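You operate a simulated robot arm through the tools that you are given. There is no shell and no other tool.

The job below is to be done with a simulated robot arm. You get a single attempt, and the scene is never put back.

TASK
Stop the stacker, run its two trays out on Empty, then set Auto.
Fine: black button first; green button to run them out; Auto once they stand on the outfeed rollers; leave the other trays and switches.

Only the result counts: the job must be done as asked and must still hold three seconds after the hand-in. Knocking over, shifting, dropping, spilling or breaking anything else fails it.

THE ROBOT
A 7-joint arm with a two-finger parallel gripper, fixed in place. Base frame: the origin is at the foot of the arm, x ahead of it, y to its left, z up. Units: mm, rad, N and s.
Its first joint turns from -2.897 to 2.897 rad. Payload 4.4 kg.
Tool frame: the origin (TCP) lies between the finger pads and is the grasp point; the fingertips stand 23 mm ahead of it; z points along the fingers, y is the line along which they close. Largest opening 94 mm; finger width 38, thickness 10; the body of the gripper, 54 by 96 mm, starts 39 mm behind the TCP.
Orientation is that of the tool frame in the base frame, as [roll, pitch, yaw] about the fixed x, y, z axes, in that order (R = Rz(yaw) Ry(pitch) Rx(roll)). With the fingers straight down and closing along the base's y, the tool's x points along the base's -x, its y along +y and its z along -z.

THE INTERFACE
- The arm moves only by the tool step_arm. Its arguments are lists of equal length, an entry for each row: "translation": the shift along the base's x, y, z in mm, a list of three; "rot": the turn, a rotation vector about the base's x, y, z in rad, a list of three; "jaw": the opening, from 0 (shut) to 1 (fully open). In form: {"translation": [[x, y, z], ...], "rot": [[rx, ry, rz], ...], "jaw": [jaw, ...]}. A call has 1 to 20 rows; each row shifts and turns the commanded pose from where the row before left it. Each row takes 0.2 s and may step no farther than 50 mm and 0.15 rad from the row before; otherwise, or with a gripper value out of range, the whole call is refused. A pose out of reach is approached as far as the arm can. The call stops where the force on the tool passes 40 N (or 10 N more than at its start, if that is more) or the arm is blocked; 0.2 s more then pass. The fingers move at their own pace (about 72 mm/s each) and stop on an object; they squeeze with about 40 N. The grip force told is the motor's: it shows also when the fingers shut on nothing. Time passes only in rows, and 0.2 s behind the last, so rows that do not move let the fingers close. The reply holds the time, the measured pose of the TCP, the force on the tool along the base axes, the opening and the grip force, in the units named above and with some noise, with the torque about the TCP (base axes, N m) and any sound that the robot's microphone picked up.
- Cameras (640 x 400 px; columns grow to the right, rows downward): "scene" is fixed at [219.7, 500.1, 1287.4]; the picture's right is [0.71, -0.71, 0.00], its down [-0.54, -0.53, -0.65] and it looks along [0.46, 0.46, -0.76] (base axes); focal length 311 px, centre (320, 200). "wrist" rides on the gripper at [86, 16, -74] in the tool frame; the picture's right is [-0.18, 0.98, 0.00], its down [-0.58, -0.11, -0.81] and it looks along [-0.79, -0.15, 0.59] (tool axes); focal length 243 px, centre (320, 200). There is no depth. A picture from a camera that has moved, and an enlarged one, comes with that camera's place and axes in the base frame and with its lens.
- grab_frame(camera): a new picture of that camera. The clock stands still meanwhile.
- inspect(camera, box): a new picture of the part [left, top, right, bottom] of that camera's present view, enlarged. The clock stands still meanwhile.
- finish_job(): hands the job in; it is judged then, once.

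Nothing tells you positions but the pictures and the camera data. Unless the task says otherwise, let go and move clear before handing in.

The tools are called after "Emit:" as name(argument=value, ...) on one line, values as JSON. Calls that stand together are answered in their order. step_arm: Moves the arm, as the interface text tells. Its arguments: {"type":"object","properties":{"translation":{"type":"array"},"rot":{"type":"array"},"jaw":{"type":"array"}},"required":["translation","rot","jaw"]} The other tools are called the same way: grab_frame (camera) takes a picture; inspect (camera, box) takes an enlarged picture of a part of a camera's view; finish_job () hands the job in.

At the start:

```text
time_s: 0.0
position: [460.8, 715.9, 1002.4]
tcp_rot: [-3.141, 0.001, -3.141]
wrist_force: [-0.4, -0.4, 0.8]
ft_torque: [0.02, -0.02, 0.02]
finger_gap: 93.9
gripper_force: 0.2
```

scene: 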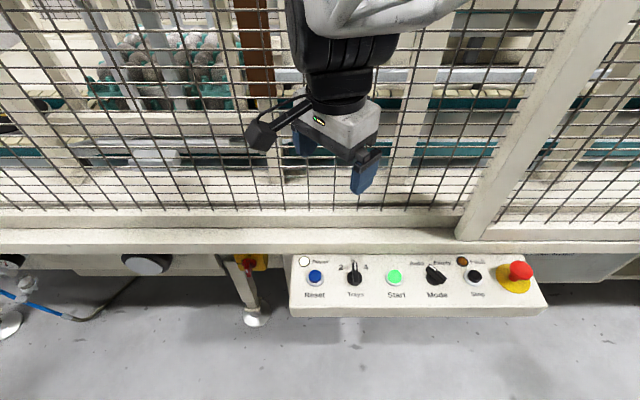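
wrist: 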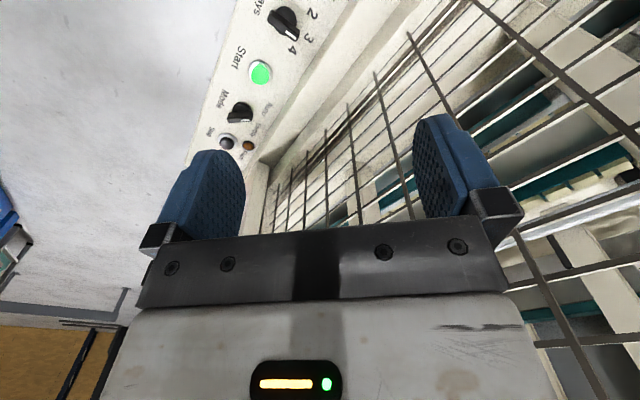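

I see a control panel in front of a mesh fence, with the buttons Reset (blue), Trays selector, Start (green), Mode selector, Stop (black) and a red emergency stop. I'll look closer before moving.

Emit:
inspect(camera="scene", box=[280, 240, 420, 328])

Emit:
inspect(camera="scene", box=[400, 240, 560, 340])

Emit:
inspect(camera="scene", box=[0, 0, 320, 200])

Emit:
inspect(camera="scene", box=[320, 0, 640, 200])

Emit:
inspect(camera="wrist", box=[160, 0, 360, 125])

```text
4.55 times, centred on (350, 284) of scene
camera zoom: at [219.7, 500.1, 1287.4], right [0.71, -0.71, 0.0], down [-0.54, -0.53, -0.65], along [0.46, 0.46, -0.76], focal length 1413 px, centre (184, -182)
```

zoom: 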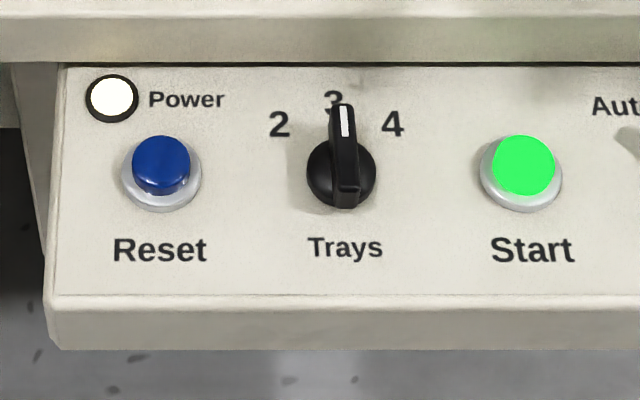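

```text
4.00 times, centred on (480, 290) of scene
camera zoom: at [219.7, 500.1, 1287.4], right [0.71, -0.71, 0.0], down [-0.54, -0.53, -0.65], along [0.46, 0.46, -0.76], focal length 1243 px, centre (-320, -160)
```

zoom: 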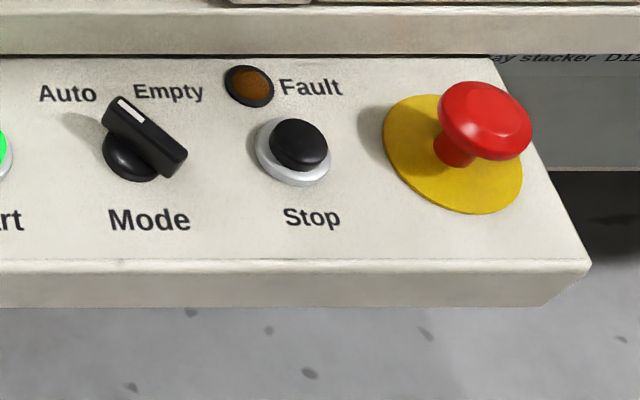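

```text
2.00 times, centred on (160, 100) of scene
camera zoom: at [219.7, 500.1, 1287.4], right [0.71, -0.71, 0.0], down [-0.54, -0.53, -0.65], along [0.46, 0.46, -0.76], focal length 622 px, centre (640, 400)
```

zoom: 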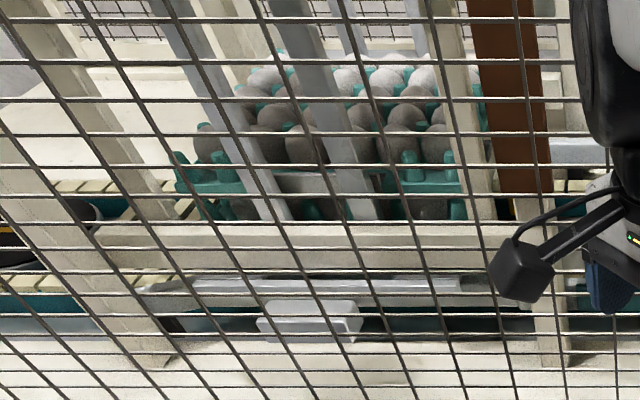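

```text
2.00 times, centred on (480, 100) of scene
camera zoom: at [219.7, 500.1, 1287.4], right [0.71, -0.71, 0.0], down [-0.54, -0.53, -0.65], along [0.46, 0.46, -0.76], focal length 622 px, centre (0, 400)
```

zoom: 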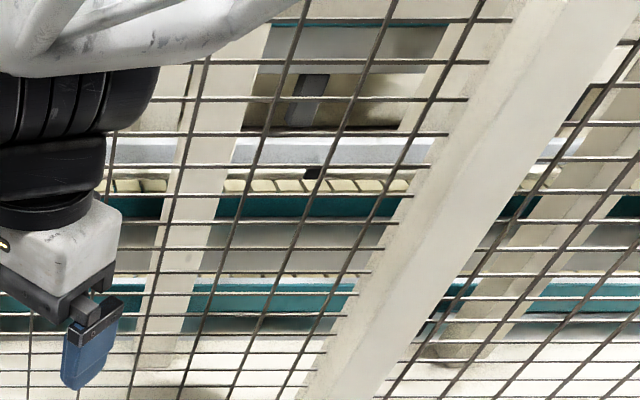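

```text
3.20 times, centred on (260, 62) of wrist
camera zoom: at [376.2, 732.1, 1077.4], right [0.18, 0.98, 0.0], down [0.58, -0.11, 0.81], along [0.79, -0.15, -0.59], focal length 776 px, centre (512, 640)
```

zoom: 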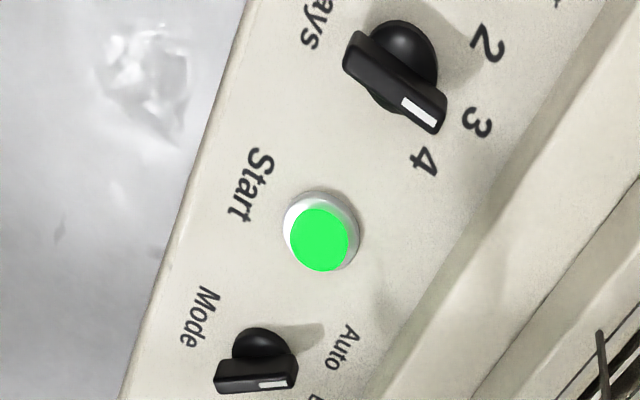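

The panel is roughly level at z≈680. By triangulation Start is near (545,603), Mode (at Auto) near (602,543) and Stop near (663,485). I'll go above Stop with the fingers shut and the tool turned to line up with the panel, then look again.

Emit:
step_arm(translation=[[24, -28, -10], [24.3, -28, -27.5], [24.3, -28, -27.5], [24.3, -28, -27.5], [24.3, -28, -27.5], [24.3, -28, -27.5], [24.3, -28, -27.5], [24.3, -28, -27.5], [0, 0, 0]], rot=[[0, 0, 0.098], [0, 0, 0.098], [0, 0, 0.098], [0, 0, 0.098], [0, 0, 0.098], [0, 0, 0.098], [0, 0, 0.098], [0, 0, 0.099], [0, 0, 0]], jaw=[0, 0, 0, 0, 0, 0, 0, 0, 0])

Emit:
grab_frame(camera="wrist")

Emit:
grab_frame(camera="scene")

```text
time_s: 2.0
position: [655.4, 490.7, 799.7]
tcp_rot: [-3.141, 0.0, -2.355]
wrist_force: [0.0, 0.7, 0.0]
ft_torque: [-0.03, -0.02, 0.01]
finger_gap: 0.0
gripper_force: 39.8
```

```text
taken
camera wrist: at [584.4, 442.8, 873.6], right [-0.56, 0.83, 0.0], down [0.49, 0.33, 0.81], along [0.67, 0.46, -0.59], focal length 243 px, centre (320, 200)
```

wrist: 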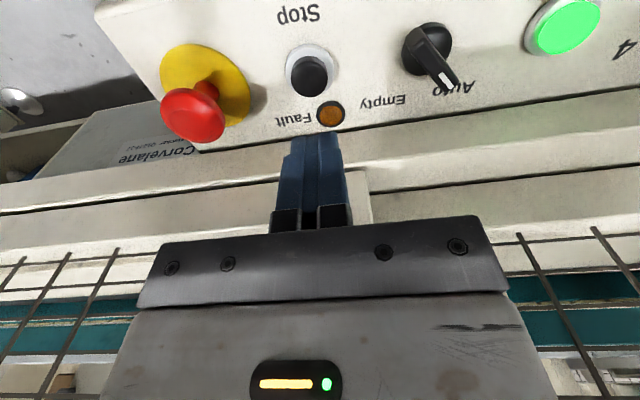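

```text
taken
```

scene: 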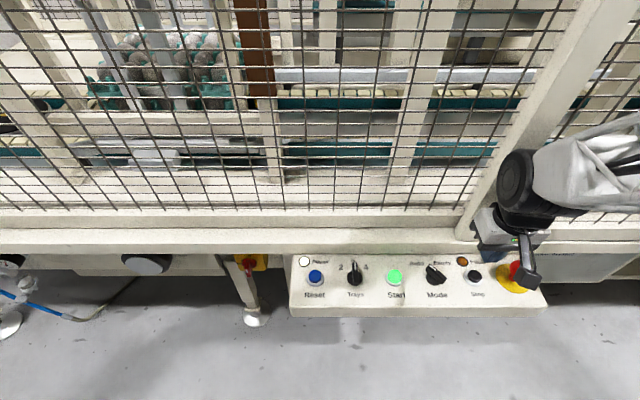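

Stop is at about (662,487.5), and the fingers are shut close by. I'll centre over it and come down to just above the cap.

Emit:
step_arm(translation=[[6.6, -3.2, -30], [0, 0, -30], [0, 0, -8], [0, 0, -4], [0, 0, 0]], rot=[[0, 0, 0], [0, 0, 0], [0, 0, 0], [0, 0, 0], [0, 0, 0]], jaw=[0, 0, 0, 0, 0])

Emit:
inspect(camera="wrist", box=[200, 0, 440, 150])

Emit:
inspect(camera="scene", box=[400, 220, 560, 320])

```text
time_s: 3.2
position: [660.7, 488.6, 727.8]
tcp_rot: [-3.142, -0.001, -2.357]
wrist_force: [-0.7, -0.5, -0.2]
ft_torque: [-0.01, -0.02, 0.01]
finger_gap: 0.1
gripper_force: 40.0
```

```text
2.67 times, centred on (320, 75) of wrist
camera zoom: at [590.1, 439.7, 802.1], right [-0.56, 0.83, 0.0], down [0.49, 0.33, 0.81], along [0.67, 0.45, -0.59], focal length 647 px, centre (320, 533)
```

zoom: 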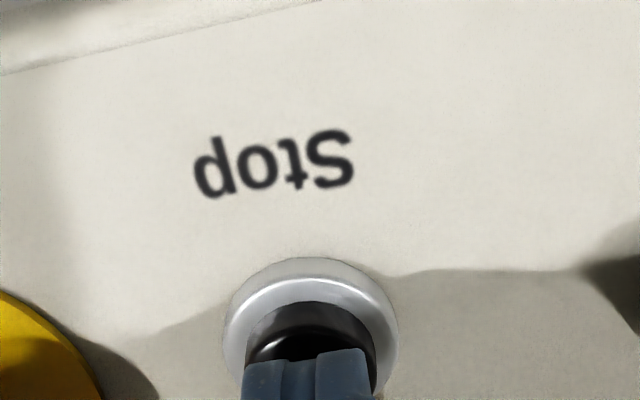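

```text
4.00 times, centred on (480, 270) of scene
camera zoom: at [219.7, 500.1, 1287.4], right [0.71, -0.71, 0.0], down [-0.54, -0.53, -0.65], along [0.46, 0.46, -0.76], focal length 1243 px, centre (-320, -80)
```

zoom: 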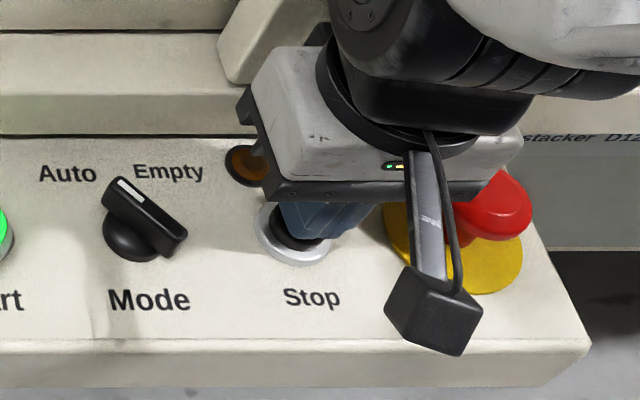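

The fingertips sit over the Stop cap, so I'll press in small steps.

Emit:
step_arm(translation=[[-1, -2, -3], [0, 0, -3], [0, 0, -2], [0, 0, 0]], rot=[[0, 0, 0], [0, 0, 0], [0, 0, 0], [0, 0, 0]], jaw=[0, 0, 0, 0])

```text
time_s: 4.2
position: [659.9, 486.1, 720.8]
tcp_rot: [3.141, 0.001, -2.359]
wrist_force: [-1.8, 0.0, 4.6]
ft_torque: [0.01, 0.04, -0.01]
finger_gap: 0.1
gripper_force: 40.5
heard: click
```

I heard a click and felt a light contact force. I'll check whether the stacker stopped.

Emit:
grab_frame(camera="scene")

Emit:
inspect(camera="scene", box=[280, 220, 440, 320])

```text
taken
```

scene: 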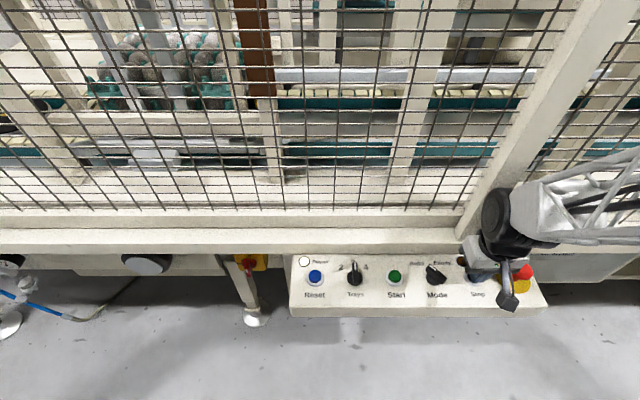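

```text
4.00 times, centred on (360, 270) of scene
camera zoom: at [219.7, 500.1, 1287.4], right [0.71, -0.71, 0.0], down [-0.54, -0.53, -0.65], along [0.46, 0.46, -0.76], focal length 1243 px, centre (160, -80)
```

zoom: 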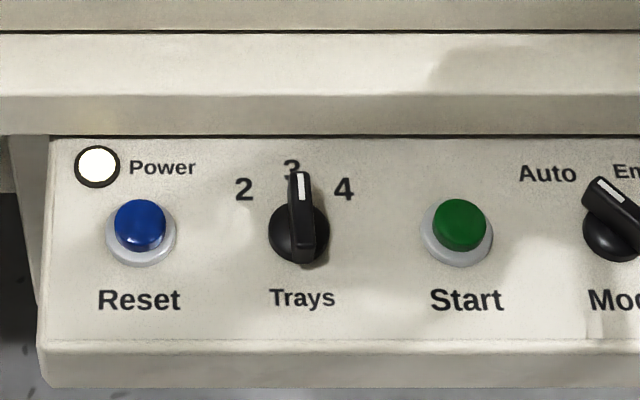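

The green lamp is out, so the stacker has stopped. I'll lift off and look at the Mode knob from above.

Emit:
step_arm(translation=[[0, 0, 10], [0, 0, 30], [0, 0, 40], [-28, 29, 0], [-29, 29, 0], [0, 0, 0]], rot=[[0, 0, 0], [0, 0, 0], [0, 0, 0], [0, 0, 0], [0, 0, 0], [0, 0, 0]], jaw=[0, 0, 0, 0, 0.1, 0.45])

Emit:
grab_frame(camera="wrist")

Emit:
inspect(camera="wrist", box=[200, 0, 440, 150])

Emit:
inspect(camera="scene", box=[400, 230, 520, 305])

Emit:
inspect(camera="scene", box=[0, 0, 320, 200])

```text
time_s: 5.6
position: [603.5, 544.9, 800.5]
tcp_rot: [3.142, 0.002, -2.358]
wrist_force: [-0.4, -0.1, 0.6]
ft_torque: [-0.02, 0.02, 0.01]
finger_gap: 42.5
gripper_force: 0.1
```

```text
taken
camera wrist: at [531.9, 495.7, 875.2], right [-0.56, 0.83, 0.0], down [0.49, 0.33, 0.81], along [0.67, 0.45, -0.59], focal length 243 px, centre (320, 200)
```

wrist: 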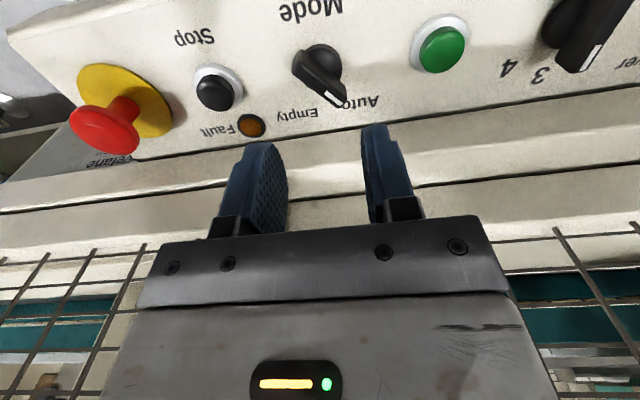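

```text
2.67 times, centred on (320, 75) of wrist
camera zoom: at [531.9, 495.7, 875.2], right [-0.56, 0.83, 0.0], down [0.49, 0.33, 0.81], along [0.67, 0.45, -0.59], focal length 647 px, centre (320, 533)
```

zoom: 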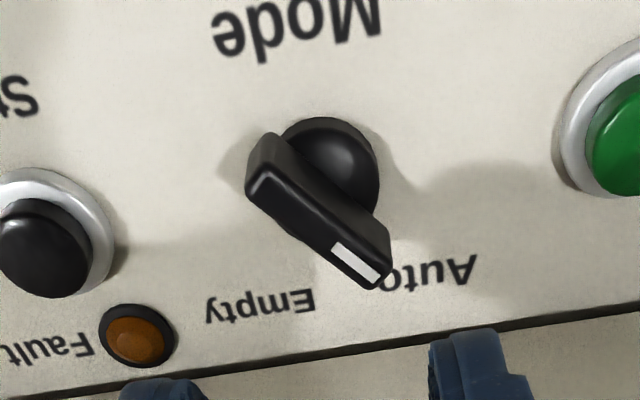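

```text
5.33 times, centred on (460, 268) of scene
camera zoom: at [219.7, 500.1, 1287.4], right [0.71, -0.71, 0.0], down [-0.54, -0.53, -0.65], along [0.46, 0.46, -0.76], focal length 1658 px, centre (-427, -160)
```

zoom: 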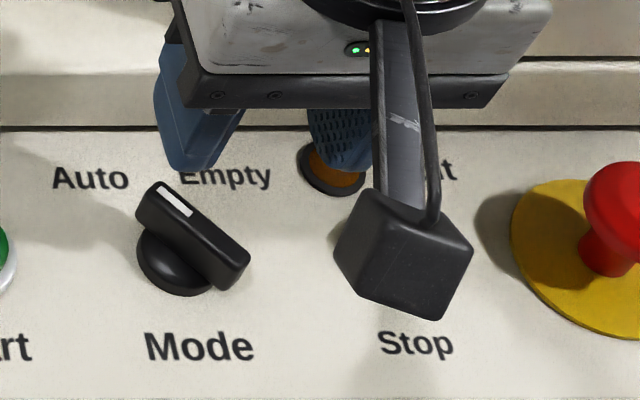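

```text
2.00 times, centred on (160, 100) of scene
camera zoom: at [219.7, 500.1, 1287.4], right [0.71, -0.71, 0.0], down [-0.54, -0.53, -0.65], along [0.46, 0.46, -0.76], focal length 622 px, centre (640, 400)
```

zoom: 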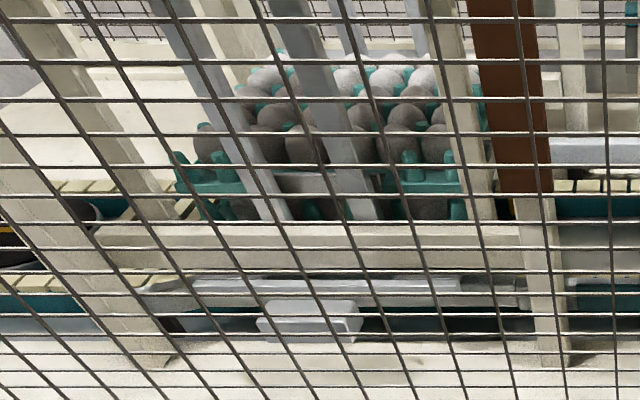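

The Mode knob's bar points along about +y (Auto). Its centre is near (602.5,546.5), it is about 40 mm long and its top is at z≈710. I'll turn the gripper about 43° to straddle it and check before going down onto it.

Emit:
step_arm(translation=[[-0.5, 1, 0], [-0.5, 0.5, 0], [0, 0, 0], [0, 0, -10], [0, 0, -15], [0, 0, -20], [0, 0, 0]], rot=[[0, 0, 0.125], [0, 0, 0.125], [0, 0, 0.125], [0, 0, 0.125], [0, 0, 0.125], [0, 0, 0.125], [0, 0, 0]], jaw=[0.45, 0.45, 0.45, 0.45, 0.45, 0.45, 0.45])

Emit:
grab_frame(camera="wrist")

Emit:
inspect(camera="wrist", box=[200, 0, 440, 150])

Emit:
inspect(camera="scene", box=[380, 220, 500, 295])

```text
time_s: 7.2
position: [603.9, 545.8, 754.4]
tcp_rot: [3.141, 0.001, -1.606]
wrist_force: [-0.5, 0.1, 0.2]
ft_torque: [0.0, 0.02, 0.01]
finger_gap: 42.5
gripper_force: 0.1
```

```text
taken
camera wrist: at [585.7, 460.0, 829.4], right [-0.98, 0.22, 0.0], down [0.13, 0.58, 0.81], along [0.18, 0.79, -0.59], focal length 243 px, centre (320, 200)
```

wrist: 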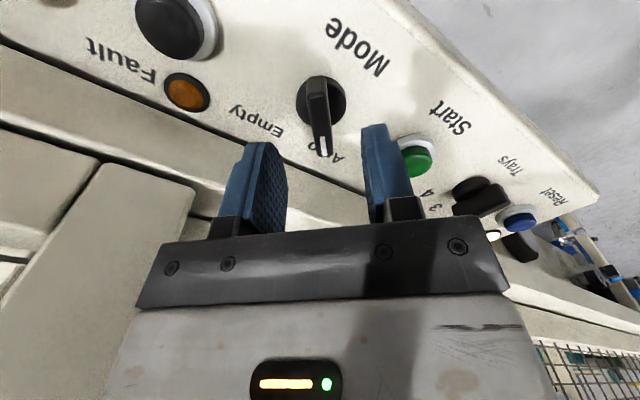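

```text
2.67 times, centred on (320, 75) of wrist
camera zoom: at [585.7, 460.0, 829.4], right [-0.98, 0.22, 0.0], down [0.13, 0.58, 0.81], along [0.18, 0.79, -0.59], focal length 647 px, centre (320, 533)
```

zoom: 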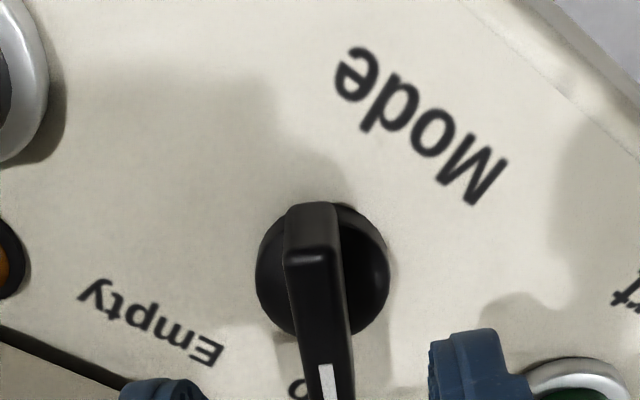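

```text
5.33 times, centred on (440, 258) of scene
camera zoom: at [219.7, 500.1, 1287.4], right [0.71, -0.71, 0.0], down [-0.54, -0.53, -0.65], along [0.46, 0.46, -0.76], focal length 1658 px, centre (-320, -107)
```

zoom: 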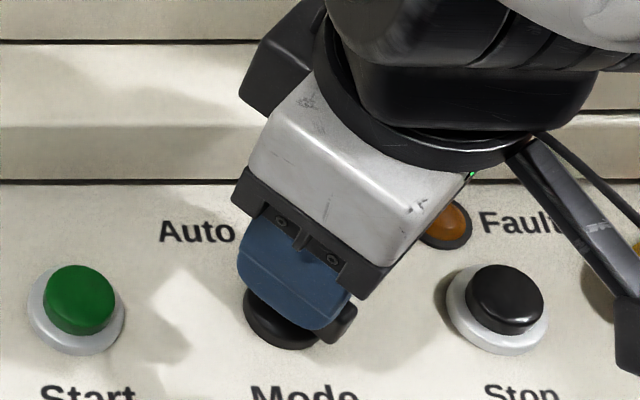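

The fingers straddle the knob bar, which sits about 3° clockwise of the tool and about 2 mm further in y. I'll make that small correction, go down with the fingertips at about z 698, then close.

Emit:
step_arm(translation=[[0.3, 1.7, -10], [0, 0, -12], [0, 0, -7], [0, 0, -4], [0, 0, 0]], rot=[[0, 0, -0.05], [0, 0, 0], [0, 0, 0], [0, 0, 0], [0, 0, 0]], jaw=[0.45, 0.45, 0.45, 0.45, 0.45])

Emit:
grab_frame(camera="wrist")

Emit:
inspect(camera="scene", box=[380, 220, 500, 295])

```text
time_s: 8.4
position: [604.3, 546.5, 721.6]
tcp_rot: [3.142, 0.001, -1.658]
wrist_force: [0.1, -0.1, -0.5]
ft_torque: [-0.02, 0.0, 0.01]
finger_gap: 42.4
gripper_force: 0.0
```

```text
taken
camera wrist: at [581.6, 462.7, 796.6], right [-0.96, 0.27, 0.0], down [0.16, 0.57, 0.81], along [0.22, 0.78, -0.59], focal length 243 px, centre (320, 200)
```

wrist: 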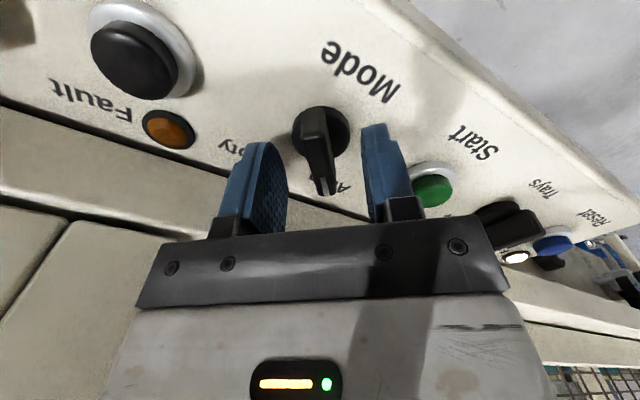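

```text
5.33 times, centred on (440, 258) of scene
camera zoom: at [219.7, 500.1, 1287.4], right [0.71, -0.71, 0.0], down [-0.54, -0.53, -0.65], along [0.46, 0.46, -0.76], focal length 1658 px, centre (-320, -107)
```

zoom: 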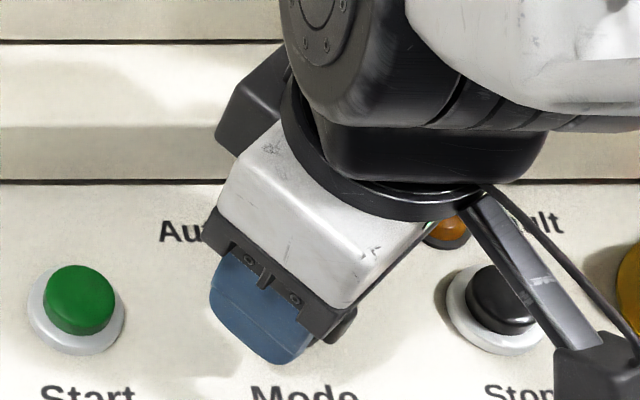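

The bar sits between the fingers, so I'll close gently on it.

Emit:
step_arm(translation=[[0, 0, 0], [0, 0, 0], [0, 0, 0], [0, 0, 0]], rot=[[0, 0, 0], [0, 0, 0], [0, 0, 0], [0, 0, 0]], jaw=[0.3, 0.2, 0.1, 0])

Emit:
grab_frame(camera="wrist")

```text
time_s: 9.4
position: [602.5, 546.9, 722.2]
tcp_rot: [-3.141, 0.0, -1.656]
wrist_force: [-19.1, 1.0, 6.4]
ft_torque: [0.19, 0.2, -0.09]
finger_gap: 11.0
gripper_force: 44.7
```

```text
taken
camera wrist: at [581.0, 462.8, 796.5], right [-0.96, 0.27, 0.0], down [0.16, 0.57, 0.81], along [0.22, 0.78, -0.59], focal length 243 px, centre (320, 200)
```

wrist: 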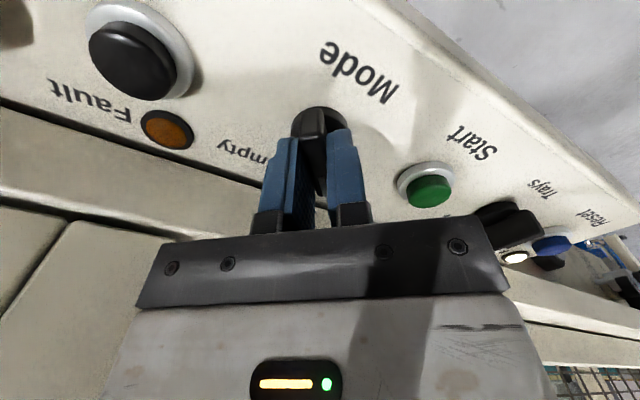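

The knob is gripped at 11 mm, with a side load showing I'm about 2–3 mm off in x. I'll ease that off and start turning towards Empty (clockwise).

Emit:
step_arm(translation=[[-2.3, 0, 0], [0, 0, 0], [0, 0, 0], [0, 0, 0], [0, 0, 0]], rot=[[0, 0, 0], [0, 0, -0.08], [0, 0, -0.1], [0, 0, -0.1], [0, 0, 0]], jaw=[0, 0, 0, 0, 0])

```text
time_s: 10.1
position: [603.7, 547.3, 723.0]
tcp_rot: [-3.14, 0.002, -1.766]
wrist_force: [11.7, 5.7, -10.5]
ft_torque: [-0.53, 0.03, 0.02]
finger_gap: 11.0
gripper_force: 44.6
stopped in row 3: the force on the tool passed its limit at 44 N (the readings are from after the stop); the commanded pose is now the measured one
```

The call stopped on force. I'll look at the knob before going on.

Emit:
grab_frame(camera="wrist")

Emit:
inspect(camera="wrist", box=[240, 60, 400, 160])

Emit:
inspect(camera="scene", box=[380, 220, 500, 295])

```text
taken
camera wrist: at [572.0, 465.6, 796.4], right [-0.93, 0.37, 0.0], down [0.22, 0.55, 0.81], along [0.3, 0.75, -0.59], focal length 243 px, centre (320, 200)
```

wrist: 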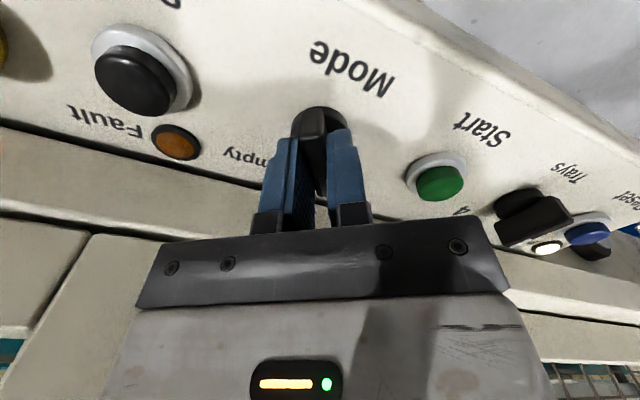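

```text
4.00 times, centred on (320, 110) of wrist
camera zoom: at [572.0, 465.6, 796.4], right [-0.93, 0.37, 0.0], down [0.22, 0.55, 0.81], along [0.3, 0.75, -0.59], focal length 970 px, centre (320, 560)
```

zoom: 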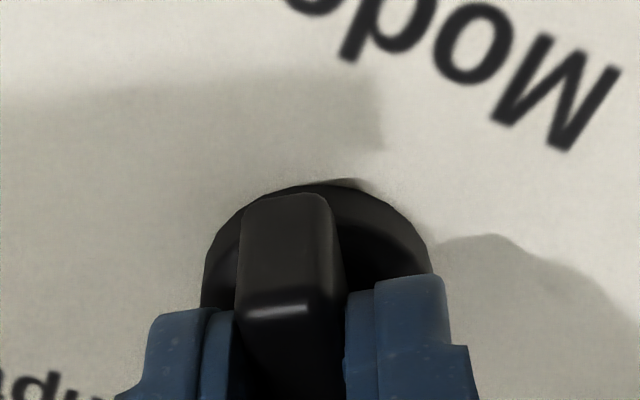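

```text
5.33 times, centred on (440, 258) of scene
camera zoom: at [219.7, 500.1, 1287.4], right [0.71, -0.71, 0.0], down [-0.54, -0.53, -0.65], along [0.46, 0.46, -0.76], focal length 1658 px, centre (-320, -107)
```

zoom: 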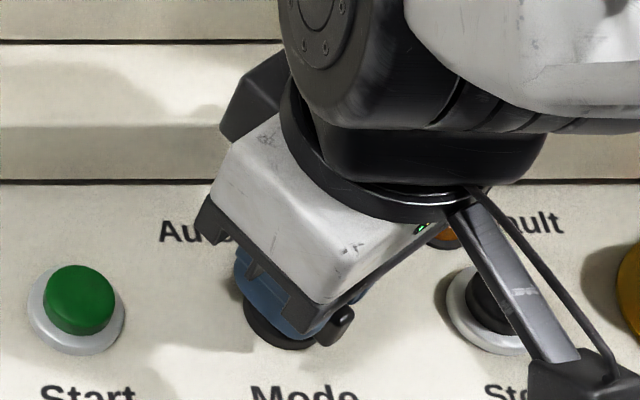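

The knob seems to be turning with the gripper and the load comes from a slight centre mismatch. I'll hold for a moment to read the steady forces.

Emit:
step_arm(translation=[[0, 0, 0], [0, 0, 0]], rot=[[0, 0, 0], [0, 0, 0]], jaw=[0, 0])

```text
time_s: 10.7
position: [603.0, 547.1, 721.8]
tcp_rot: [-3.14, 0.002, -1.766]
wrist_force: [18.0, 5.3, -15.5]
ft_torque: [-0.1, -0.1, 0.03]
finger_gap: 11.0
gripper_force: 45.4
```

Steady force is (18, 5, −15) N, so I'll move the tool along it to relax and read again.

Emit:
step_arm(translation=[[1.2, 0.4, -1.0], [0, 0, 0]], rot=[[0, 0, 0], [0, 0, 0]], jaw=[0, 0])

```text
time_s: 11.3
position: [604.8, 547.5, 721.7]
tcp_rot: [-3.141, 0.0, -1.762]
wrist_force: [-13.3, -24.3, 20.3]
ft_torque: [-0.08, 0.2, -0.02]
finger_gap: 10.5
gripper_force: 44.6
```

Clamped, the contact is too stiff. I'll loosen to about 17 mm so the fingers straddle the bar loosely and can turn it without side load.

Emit:
step_arm(translation=[[-0.6, -0.2, 0.5], [0, 0, 0], [0, 0, 0], [0, 0, 0], [0, 0, 0], [0, 0, 0]], rot=[[0, 0, 0], [0, 0, 0], [0, 0, -0.08], [0, 0, -0.1], [0, 0, -0.1], [0, 0, 0]], jaw=[0.18, 0.18, 0.18, 0.18, 0.18, 0.18])

Emit:
inspect(camera="wrist", box=[240, 60, 400, 160])

```text
time_s: 12.7
position: [604.2, 547.0, 721.4]
tcp_rot: [-3.14, 0.001, -2.044]
wrist_force: [0.5, 0.0, 0.1]
ft_torque: [-0.01, 0.02, 0.01]
finger_gap: 16.9
gripper_force: 0.1
```

```text
4.00 times, centred on (320, 110) of wrist
camera zoom: at [550.9, 478.0, 795.7], right [-0.79, 0.61, 0.0], down [0.36, 0.47, 0.81], along [0.49, 0.64, -0.59], focal length 970 px, centre (320, 560)
```

zoom: 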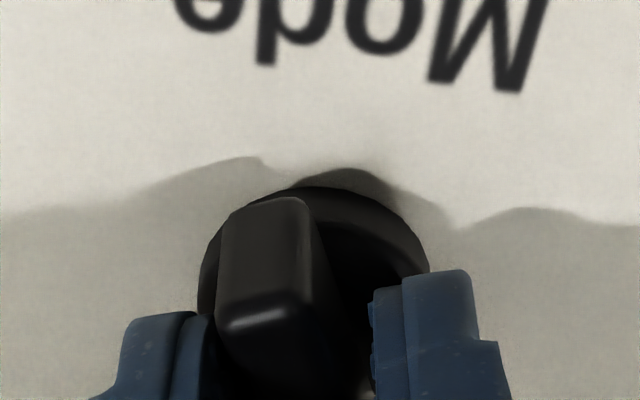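

The loose straddle works and the bar follows with almost no force. I'll continue towards Empty.

Emit:
step_arm(translation=[[0, 0, 0], [0, 0, 0], [0, 0, 0], [0, 0, 0], [0, 0, 0], [0, 0, 0], [0, 0, 0]], rot=[[0, 0, -0.12], [0, 0, -0.12], [0, 0, -0.12], [0, 0, -0.12], [0, 0, -0.12], [0, 0, -0.12], [0, 0, 0]], jaw=[0.18, 0.18, 0.18, 0.18, 0.18, 0.18, 0.18])

Emit:
grab_frame(camera="wrist")

Emit:
inspect(camera="wrist", box=[240, 60, 400, 160])

Emit:
inspect(camera="scene", box=[380, 220, 500, 295])

```text
time_s: 14.3
position: [604.7, 547.1, 722.1]
tcp_rot: [-3.14, 0.002, -2.765]
wrist_force: [-1.1, -2.3, 0.8]
ft_torque: [0.01, 0.01, 0.05]
finger_gap: 17.6
gripper_force: 0.7
```

```text
taken
camera wrist: at [518.1, 531.2, 796.4], right [-0.19, 0.98, 0.0], down [0.58, 0.11, 0.81], along [0.79, 0.15, -0.59], focal length 243 px, centre (320, 200)
```

wrist: 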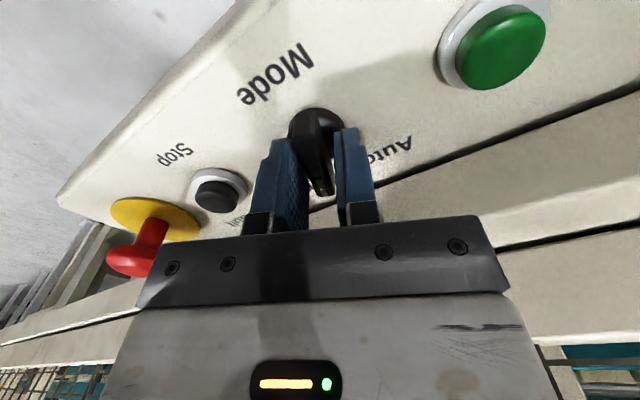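

```text
4.00 times, centred on (320, 110) of wrist
camera zoom: at [518.1, 531.2, 796.4], right [-0.19, 0.98, 0.0], down [0.58, 0.11, 0.81], along [0.79, 0.15, -0.59], focal length 970 px, centre (320, 560)
```

zoom: 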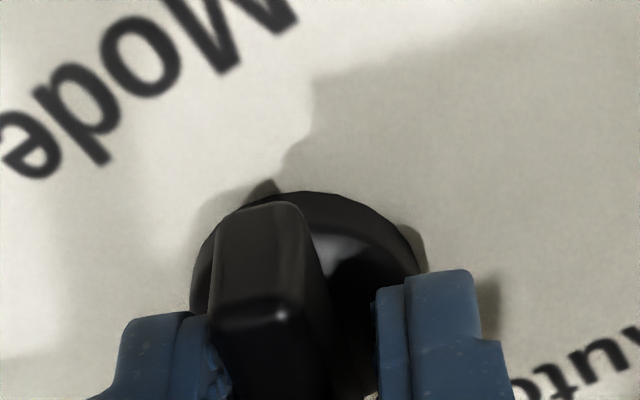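

```text
5.33 times, centred on (440, 258) of scene
camera zoom: at [219.7, 500.1, 1287.4], right [0.71, -0.71, 0.0], down [-0.54, -0.53, -0.65], along [0.46, 0.46, -0.76], focal length 1658 px, centre (-320, -107)
```

zoom: 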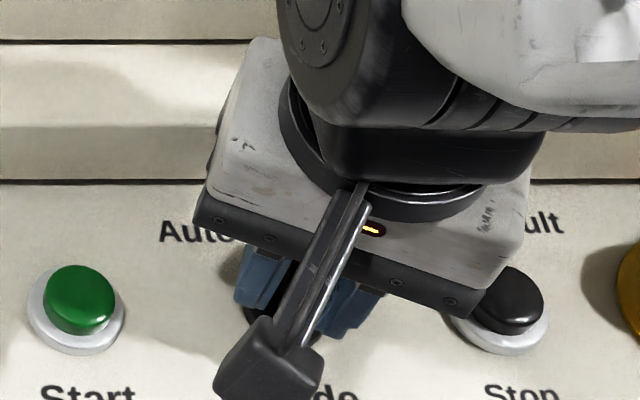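

The knob is following with little torque. I'll keep going in smaller steps, listening for the detent.

Emit:
step_arm(translation=[[0, 0, 0], [0, 0, 0], [0, 0, 0], [0, 0, 0]], rot=[[0, 0, -0.08], [0, 0, -0.08], [0, 0, -0.08], [0, 0, 0]], jaw=[0.18, 0.18, 0.18, 0.18])

Emit:
inspect(camera="wrist", box=[200, 0, 440, 150])

```text
time_s: 15.3
position: [603.8, 547.2, 723.6]
tcp_rot: [-3.142, 0.001, -3.004]
wrist_force: [0.2, -0.2, -0.2]
ft_torque: [0.02, 0.02, -0.01]
finger_gap: 17.1
gripper_force: 0.3
```

```text
2.67 times, centred on (320, 75) of wrist
camera zoom: at [516.9, 551.9, 796.6], right [0.05, 1.0, 0.0], down [0.59, -0.03, 0.81], along [0.81, -0.04, -0.59], focal length 647 px, centre (320, 533)
```

zoom: 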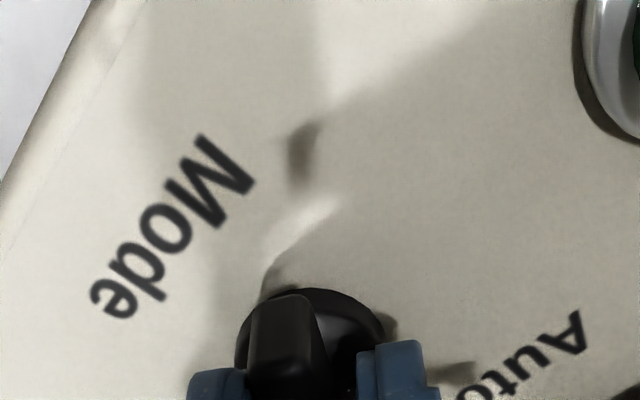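

The torque has dropped to zero, so the knob may have snapped into Empty. I'll lift straight up and check.

Emit:
step_arm(translation=[[0, 0, 10], [0, 0, 30], [0, 0, 30], [0, 0, 0]], rot=[[0, 0, 0], [0, 0, 0], [0, 0, 0], [0, 0, 0]], jaw=[0.2, 0.2, 0.2, 0.2])

Emit:
grab_frame(camera="wrist")

Emit:
inspect(camera="wrist", box=[200, 0, 440, 150])

Emit:
inspect(camera="scene", box=[380, 220, 500, 295])

```text
time_s: 16.3
position: [603.9, 548.3, 791.8]
tcp_rot: [-3.139, 0.0, -3.004]
wrist_force: [-0.7, 0.8, 0.1]
ft_torque: [0.0, -0.02, -0.01]
finger_gap: 18.9
gripper_force: 0.0
```

```text
taken
camera wrist: at [516.1, 553.0, 865.7], right [0.05, 1.0, 0.0], down [0.59, -0.03, 0.81], along [0.81, -0.04, -0.59], focal length 243 px, centre (320, 200)
```

wrist: 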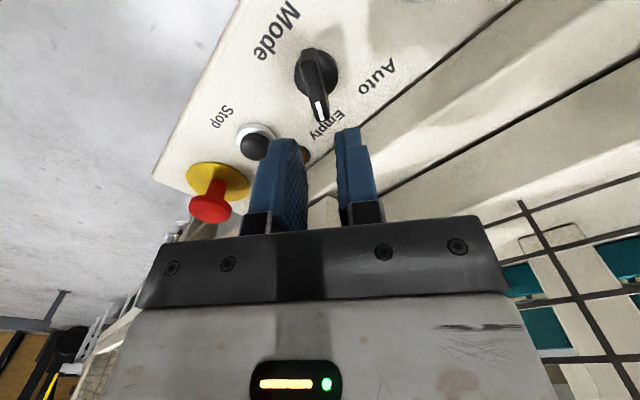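

```text
2.67 times, centred on (320, 75) of wrist
camera zoom: at [516.1, 553.0, 865.7], right [0.05, 1.0, 0.0], down [0.59, -0.03, 0.81], along [0.81, -0.04, -0.59], focal length 647 px, centre (320, 533)
```

zoom: 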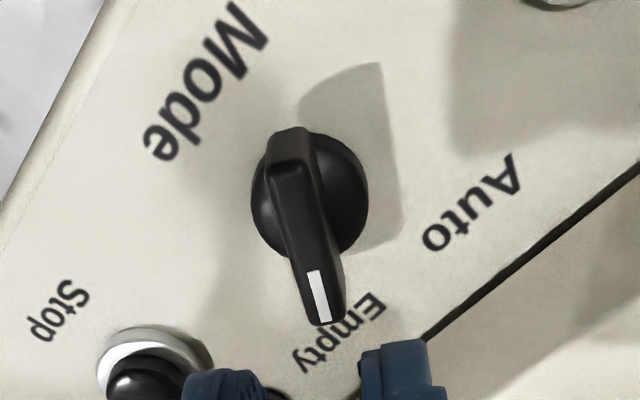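

```text
5.33 times, centred on (440, 258) of scene
camera zoom: at [219.7, 500.1, 1287.4], right [0.71, -0.71, 0.0], down [-0.54, -0.53, -0.65], along [0.46, 0.46, -0.76], focal length 1658 px, centre (-320, -107)
```

zoom: 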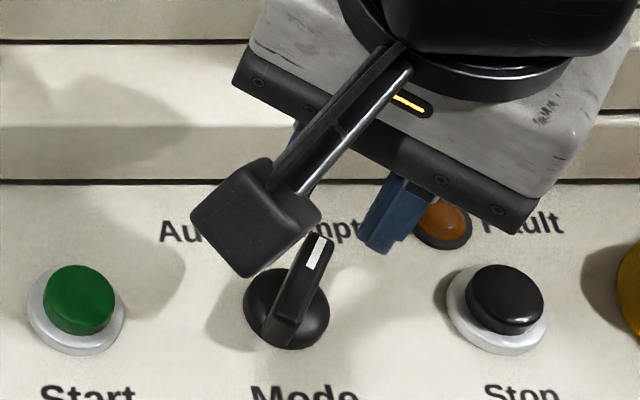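

The knob points at Empty, about 38° past the middle, mirroring where Auto was. To be sure it is fully seated, I'll go back down and nudge a little further to feel for the end stop.

Emit:
step_arm(translation=[[0.5, -0.8, -30], [0, 0, -30], [0, 0, -8], [0, 0, 0], [0, 0, 0], [0, 0, 0], [0, 0, 0]], rot=[[0, 0, 0], [0, 0, 0], [0, 0, 0], [0, 0, -0.1], [0, 0, -0.07], [0, 0, -0.04], [0, 0, 0]], jaw=[0.2, 0.2, 0.2, 0.18, 0.18, 0.18, 0.18])

Emit:
inspect(camera="wrist", box=[200, 0, 440, 150])

```text
time_s: 17.9
position: [604.7, 546.9, 722.2]
tcp_rot: [-3.14, 0.002, 3.068]
wrist_force: [2.7, -5.4, 0.7]
ft_torque: [-0.03, -0.01, 0.12]
finger_gap: 19.2
gripper_force: 2.4
```

```text
2.67 times, centred on (320, 75) of wrist
camera zoom: at [520.5, 569.5, 797.8], right [0.26, 0.97, 0.0], down [0.57, -0.15, 0.81], along [0.78, -0.21, -0.59], focal length 647 px, centre (320, 533)
```

zoom: 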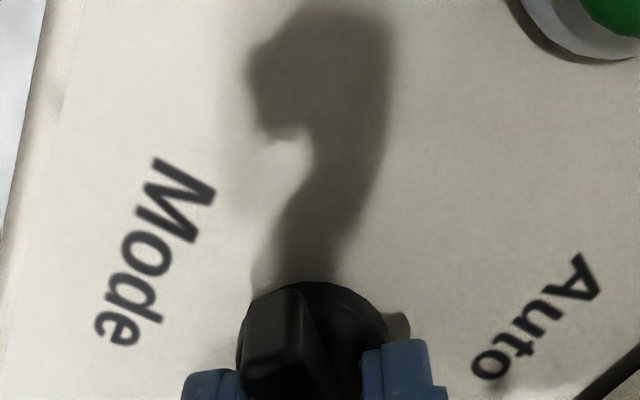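

Torque rose and the fingers were pushed open slightly, so the knob is firmly against the Empty stop. I'll back off, lift, shut the fingers and move over Start at about (544,604).

Emit:
step_arm(translation=[[0, 0, 0], [0, 0, 15], [0, 0, 30], [0, 0, 30], [-15, 14, 0], [-15, 14, 0], [-15, 14, 0], [-15.7, 15.1, -10], [0, 0, -30], [0, 0, -15], [0, 0, 0]], rot=[[0, 0, 0.13], [0, 0, 0], [0, 0, 0.1], [0, 0, 0.12], [0, 0, 0.12], [0, 0, 0.12], [0, 0, 0.12], [0, 0, 0.12], [0, 0, 0.03], [0, 0, 0], [0, 0, 0]], jaw=[0.2, 0.2, 0.2, 0.2, 0.1, 0, 0, 0, 0, 0, 0])

Emit:
grab_frame(camera="wrist")

Emit:
grab_frame(camera="scene")

Emit:
inspect(camera="scene", box=[340, 220, 500, 320])

```text
time_s: 20.3
position: [543.8, 604.0, 743.5]
tcp_rot: [-3.14, 0.001, -2.353]
wrist_force: [-0.7, 0.3, -0.8]
ft_torque: [0.0, 0.0, 0.02]
finger_gap: 0.1
gripper_force: 40.1
```

```text
taken
camera wrist: at [472.1, 554.5, 818.2], right [-0.57, 0.82, 0.0], down [0.49, 0.34, 0.81], along [0.66, 0.46, -0.59], focal length 243 px, centre (320, 200)
```

wrist: 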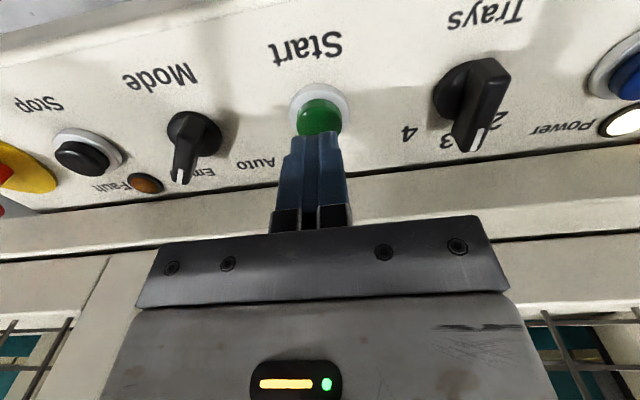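

```text
taken
```

scene: 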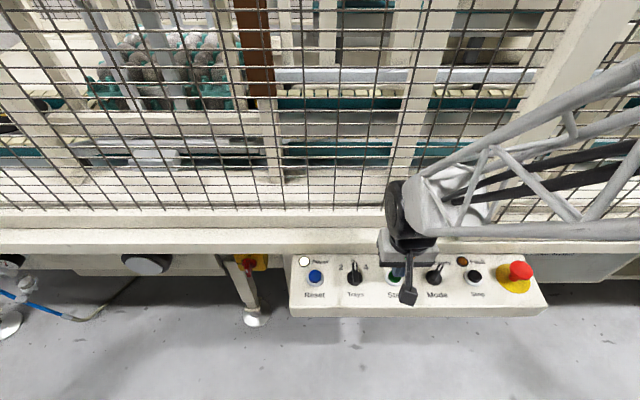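

```text
4.00 times, centred on (420, 270) of scene
camera zoom: at [219.7, 500.1, 1287.4], right [0.71, -0.71, 0.0], down [-0.54, -0.53, -0.65], along [0.46, 0.46, -0.76], focal length 1243 px, centre (-80, -80)
```

zoom: 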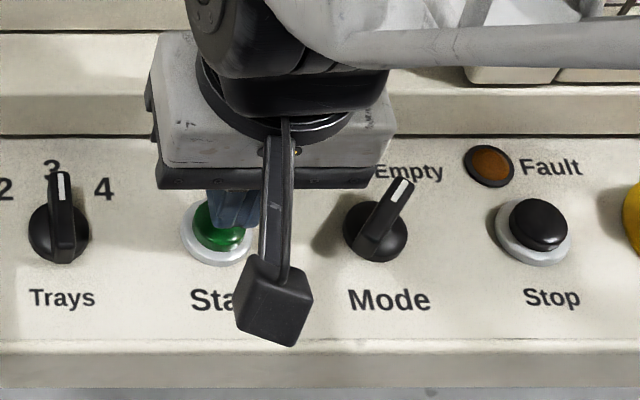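

Mode is at Empty, Trays is still at 3, and the shut fingers are over Start. I'll press Start in small steps.

Emit:
step_arm(translation=[[0, 0, -12], [0, 0, -5], [0, 0, -3], [0, 0, -2], [0, 0, 0]], rot=[[0, 0, 0], [0, 0, 0], [0, 0, 0], [0, 0, 0], [0, 0, 0]], jaw=[0, 0, 0, 0, 0])

Emit:
grab_frame(camera="scene")

Emit:
inspect(camera="wrist", box=[200, 0, 440, 150])

```text
time_s: 21.5
position: [544.4, 603.1, 721.9]
tcp_rot: [-3.141, 0.001, -2.353]
wrist_force: [-0.9, 0.5, 2.7]
ft_torque: [0.05, 0.02, 0.0]
finger_gap: 0.0
gripper_force: 40.3
heard: click
```

```text
taken
```

scene: 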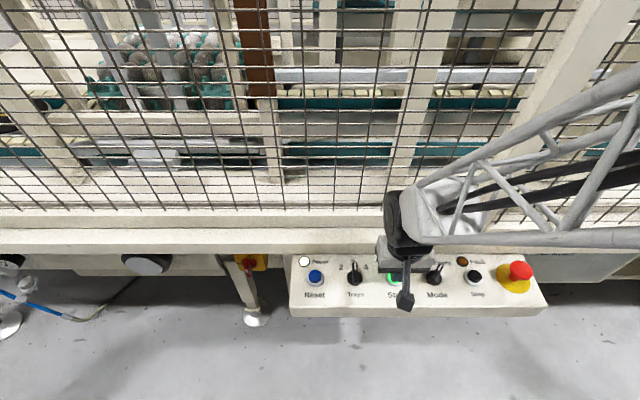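

```text
2.67 times, centred on (320, 75) of wrist
camera zoom: at [472.6, 554.3, 795.8], right [-0.57, 0.82, 0.0], down [0.49, 0.34, 0.81], along [0.67, 0.46, -0.59], focal length 647 px, centre (320, 533)
```

zoom: 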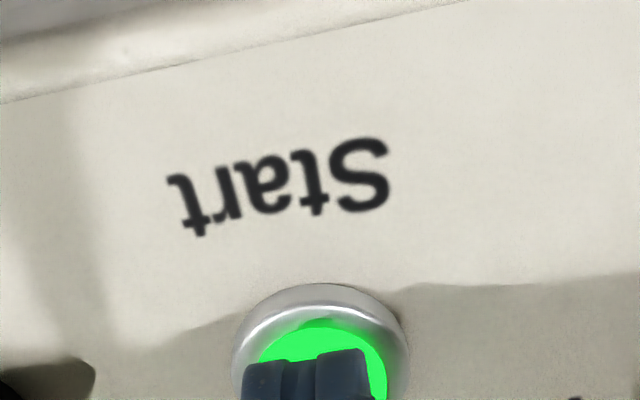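

The green lamp is lit and Empty is running. I'll lift, move over the Mode knob ready for Auto, and watch the trays.

Emit:
step_arm(translation=[[0, 0, 10], [0, 0, 30], [0, 0, 30], [15, -14, 0], [15, -14, 0], [15, -14, 0], [15.3, -14.8, 0], [0, 0, 0]], rot=[[0, 0, 0], [0, 0, 0], [0, 0, 0], [0, 0, -0.13], [0, 0, -0.13], [0, 0, -0.13], [0, 0, -0.13], [0, 0, -0.11]], jaw=[0, 0, 0, 0.1, 0.2, 0.35, 0.35, 0.35])

Emit:
grab_frame(camera="scene")

Emit:
inspect(camera="scene", box=[0, 0, 320, 200])

Emit:
inspect(camera="wrist", box=[200, 0, 440, 150])

```text
time_s: 23.3
position: [603.8, 547.4, 791.5]
tcp_rot: [-3.139, 0.001, -2.988]
wrist_force: [-0.8, 0.0, -0.7]
ft_torque: [-0.01, 0.03, 0.01]
finger_gap: 32.9
gripper_force: 0.0
```

```text
taken
```

scene: 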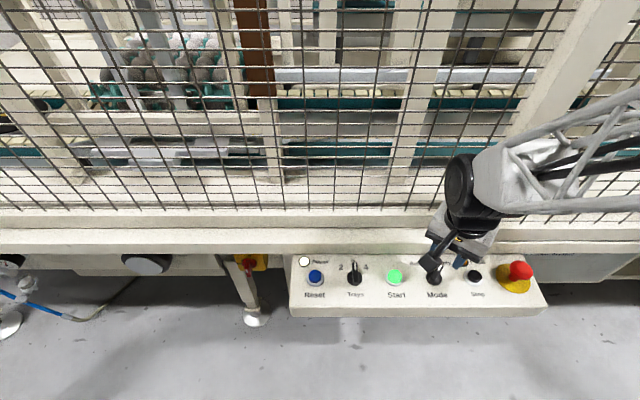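

```text
2.00 times, centred on (160, 100) of scene
camera zoom: at [219.7, 500.1, 1287.4], right [0.71, -0.71, 0.0], down [-0.54, -0.53, -0.65], along [0.46, 0.46, -0.76], focal length 622 px, centre (640, 400)
```

zoom: 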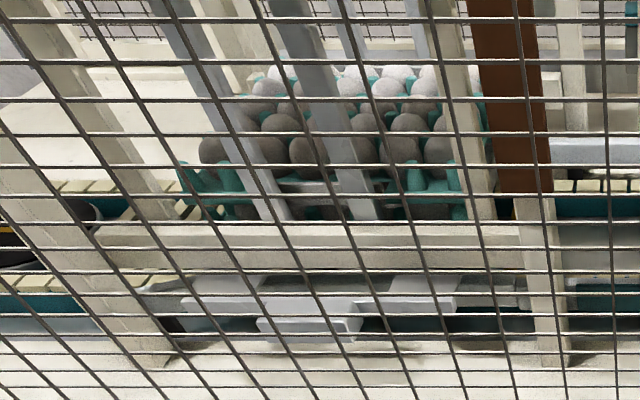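

```text
2.67 times, centred on (320, 75) of wrist
camera zoom: at [517.1, 550.0, 865.7], right [0.03, 1.0, 0.0], down [0.59, -0.02, 0.81], along [0.81, -0.02, -0.59], focal length 647 px, centre (320, 533)
```

zoom: 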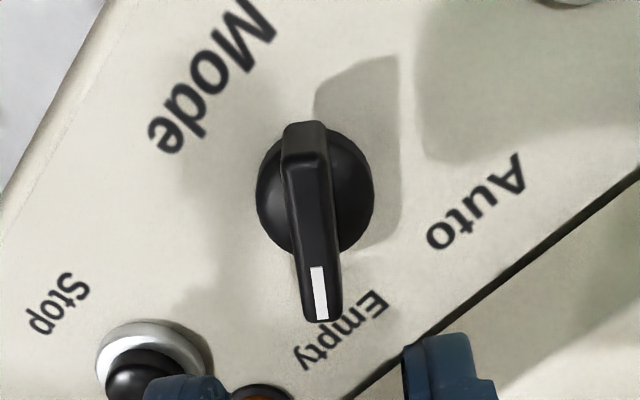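

The machine is cycling: lifter arms have appeared and the stack has shifted. I'll wait with the arm still.

Emit:
step_arm(translation=[[0, 0, 0], [0, 0, 0], [0, 0, 0], [0, 0, 0], [0, 0, 0], [0, 0, 0], [0, 0, 0], [0, 0, 0], [0, 0, 0], [0, 0, 0]], rot=[[0, 0, 0], [0, 0, 0], [0, 0, 0], [0, 0, 0], [0, 0, 0], [0, 0, 0], [0, 0, 0], [0, 0, 0], [0, 0, 0], [0, 0, 0]], jaw=[0.35, 0.35, 0.35, 0.35, 0.35, 0.35, 0.35, 0.35, 0.35, 0.35])

Emit:
grab_frame(camera="scene")

Emit:
inspect(camera="scene", box=[0, 0, 320, 200])

```text
time_s: 25.5
position: [603.8, 546.7, 791.4]
tcp_rot: [-3.14, 0.0, -2.982]
wrist_force: [0.0, -0.4, -0.3]
ft_torque: [-0.02, 0.02, 0.01]
finger_gap: 33.1
gripper_force: 0.0
```

```text
taken
```

scene: 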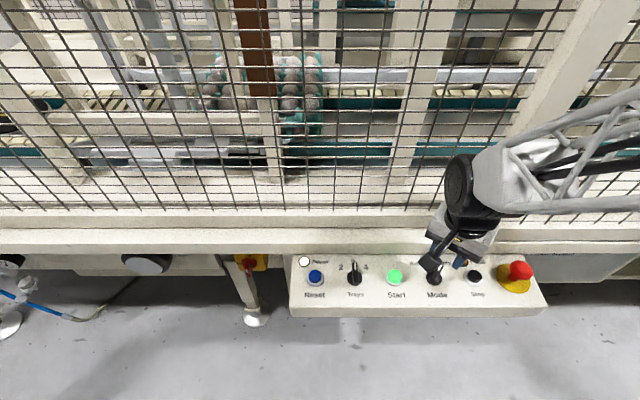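

```text
2.00 times, centred on (160, 100) of scene
camera zoom: at [219.7, 500.1, 1287.4], right [0.71, -0.71, 0.0], down [-0.54, -0.53, -0.65], along [0.46, 0.46, -0.76], focal length 622 px, centre (640, 400)
```

zoom: 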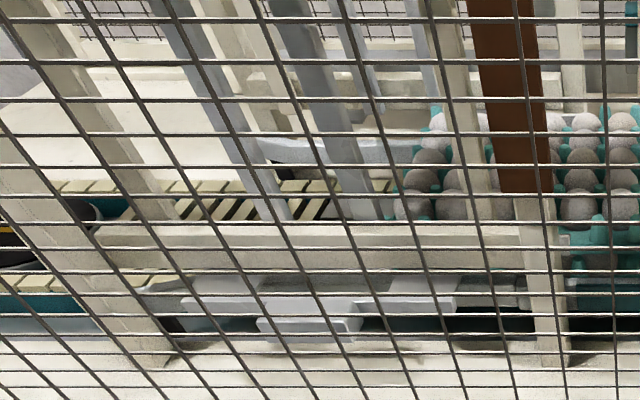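

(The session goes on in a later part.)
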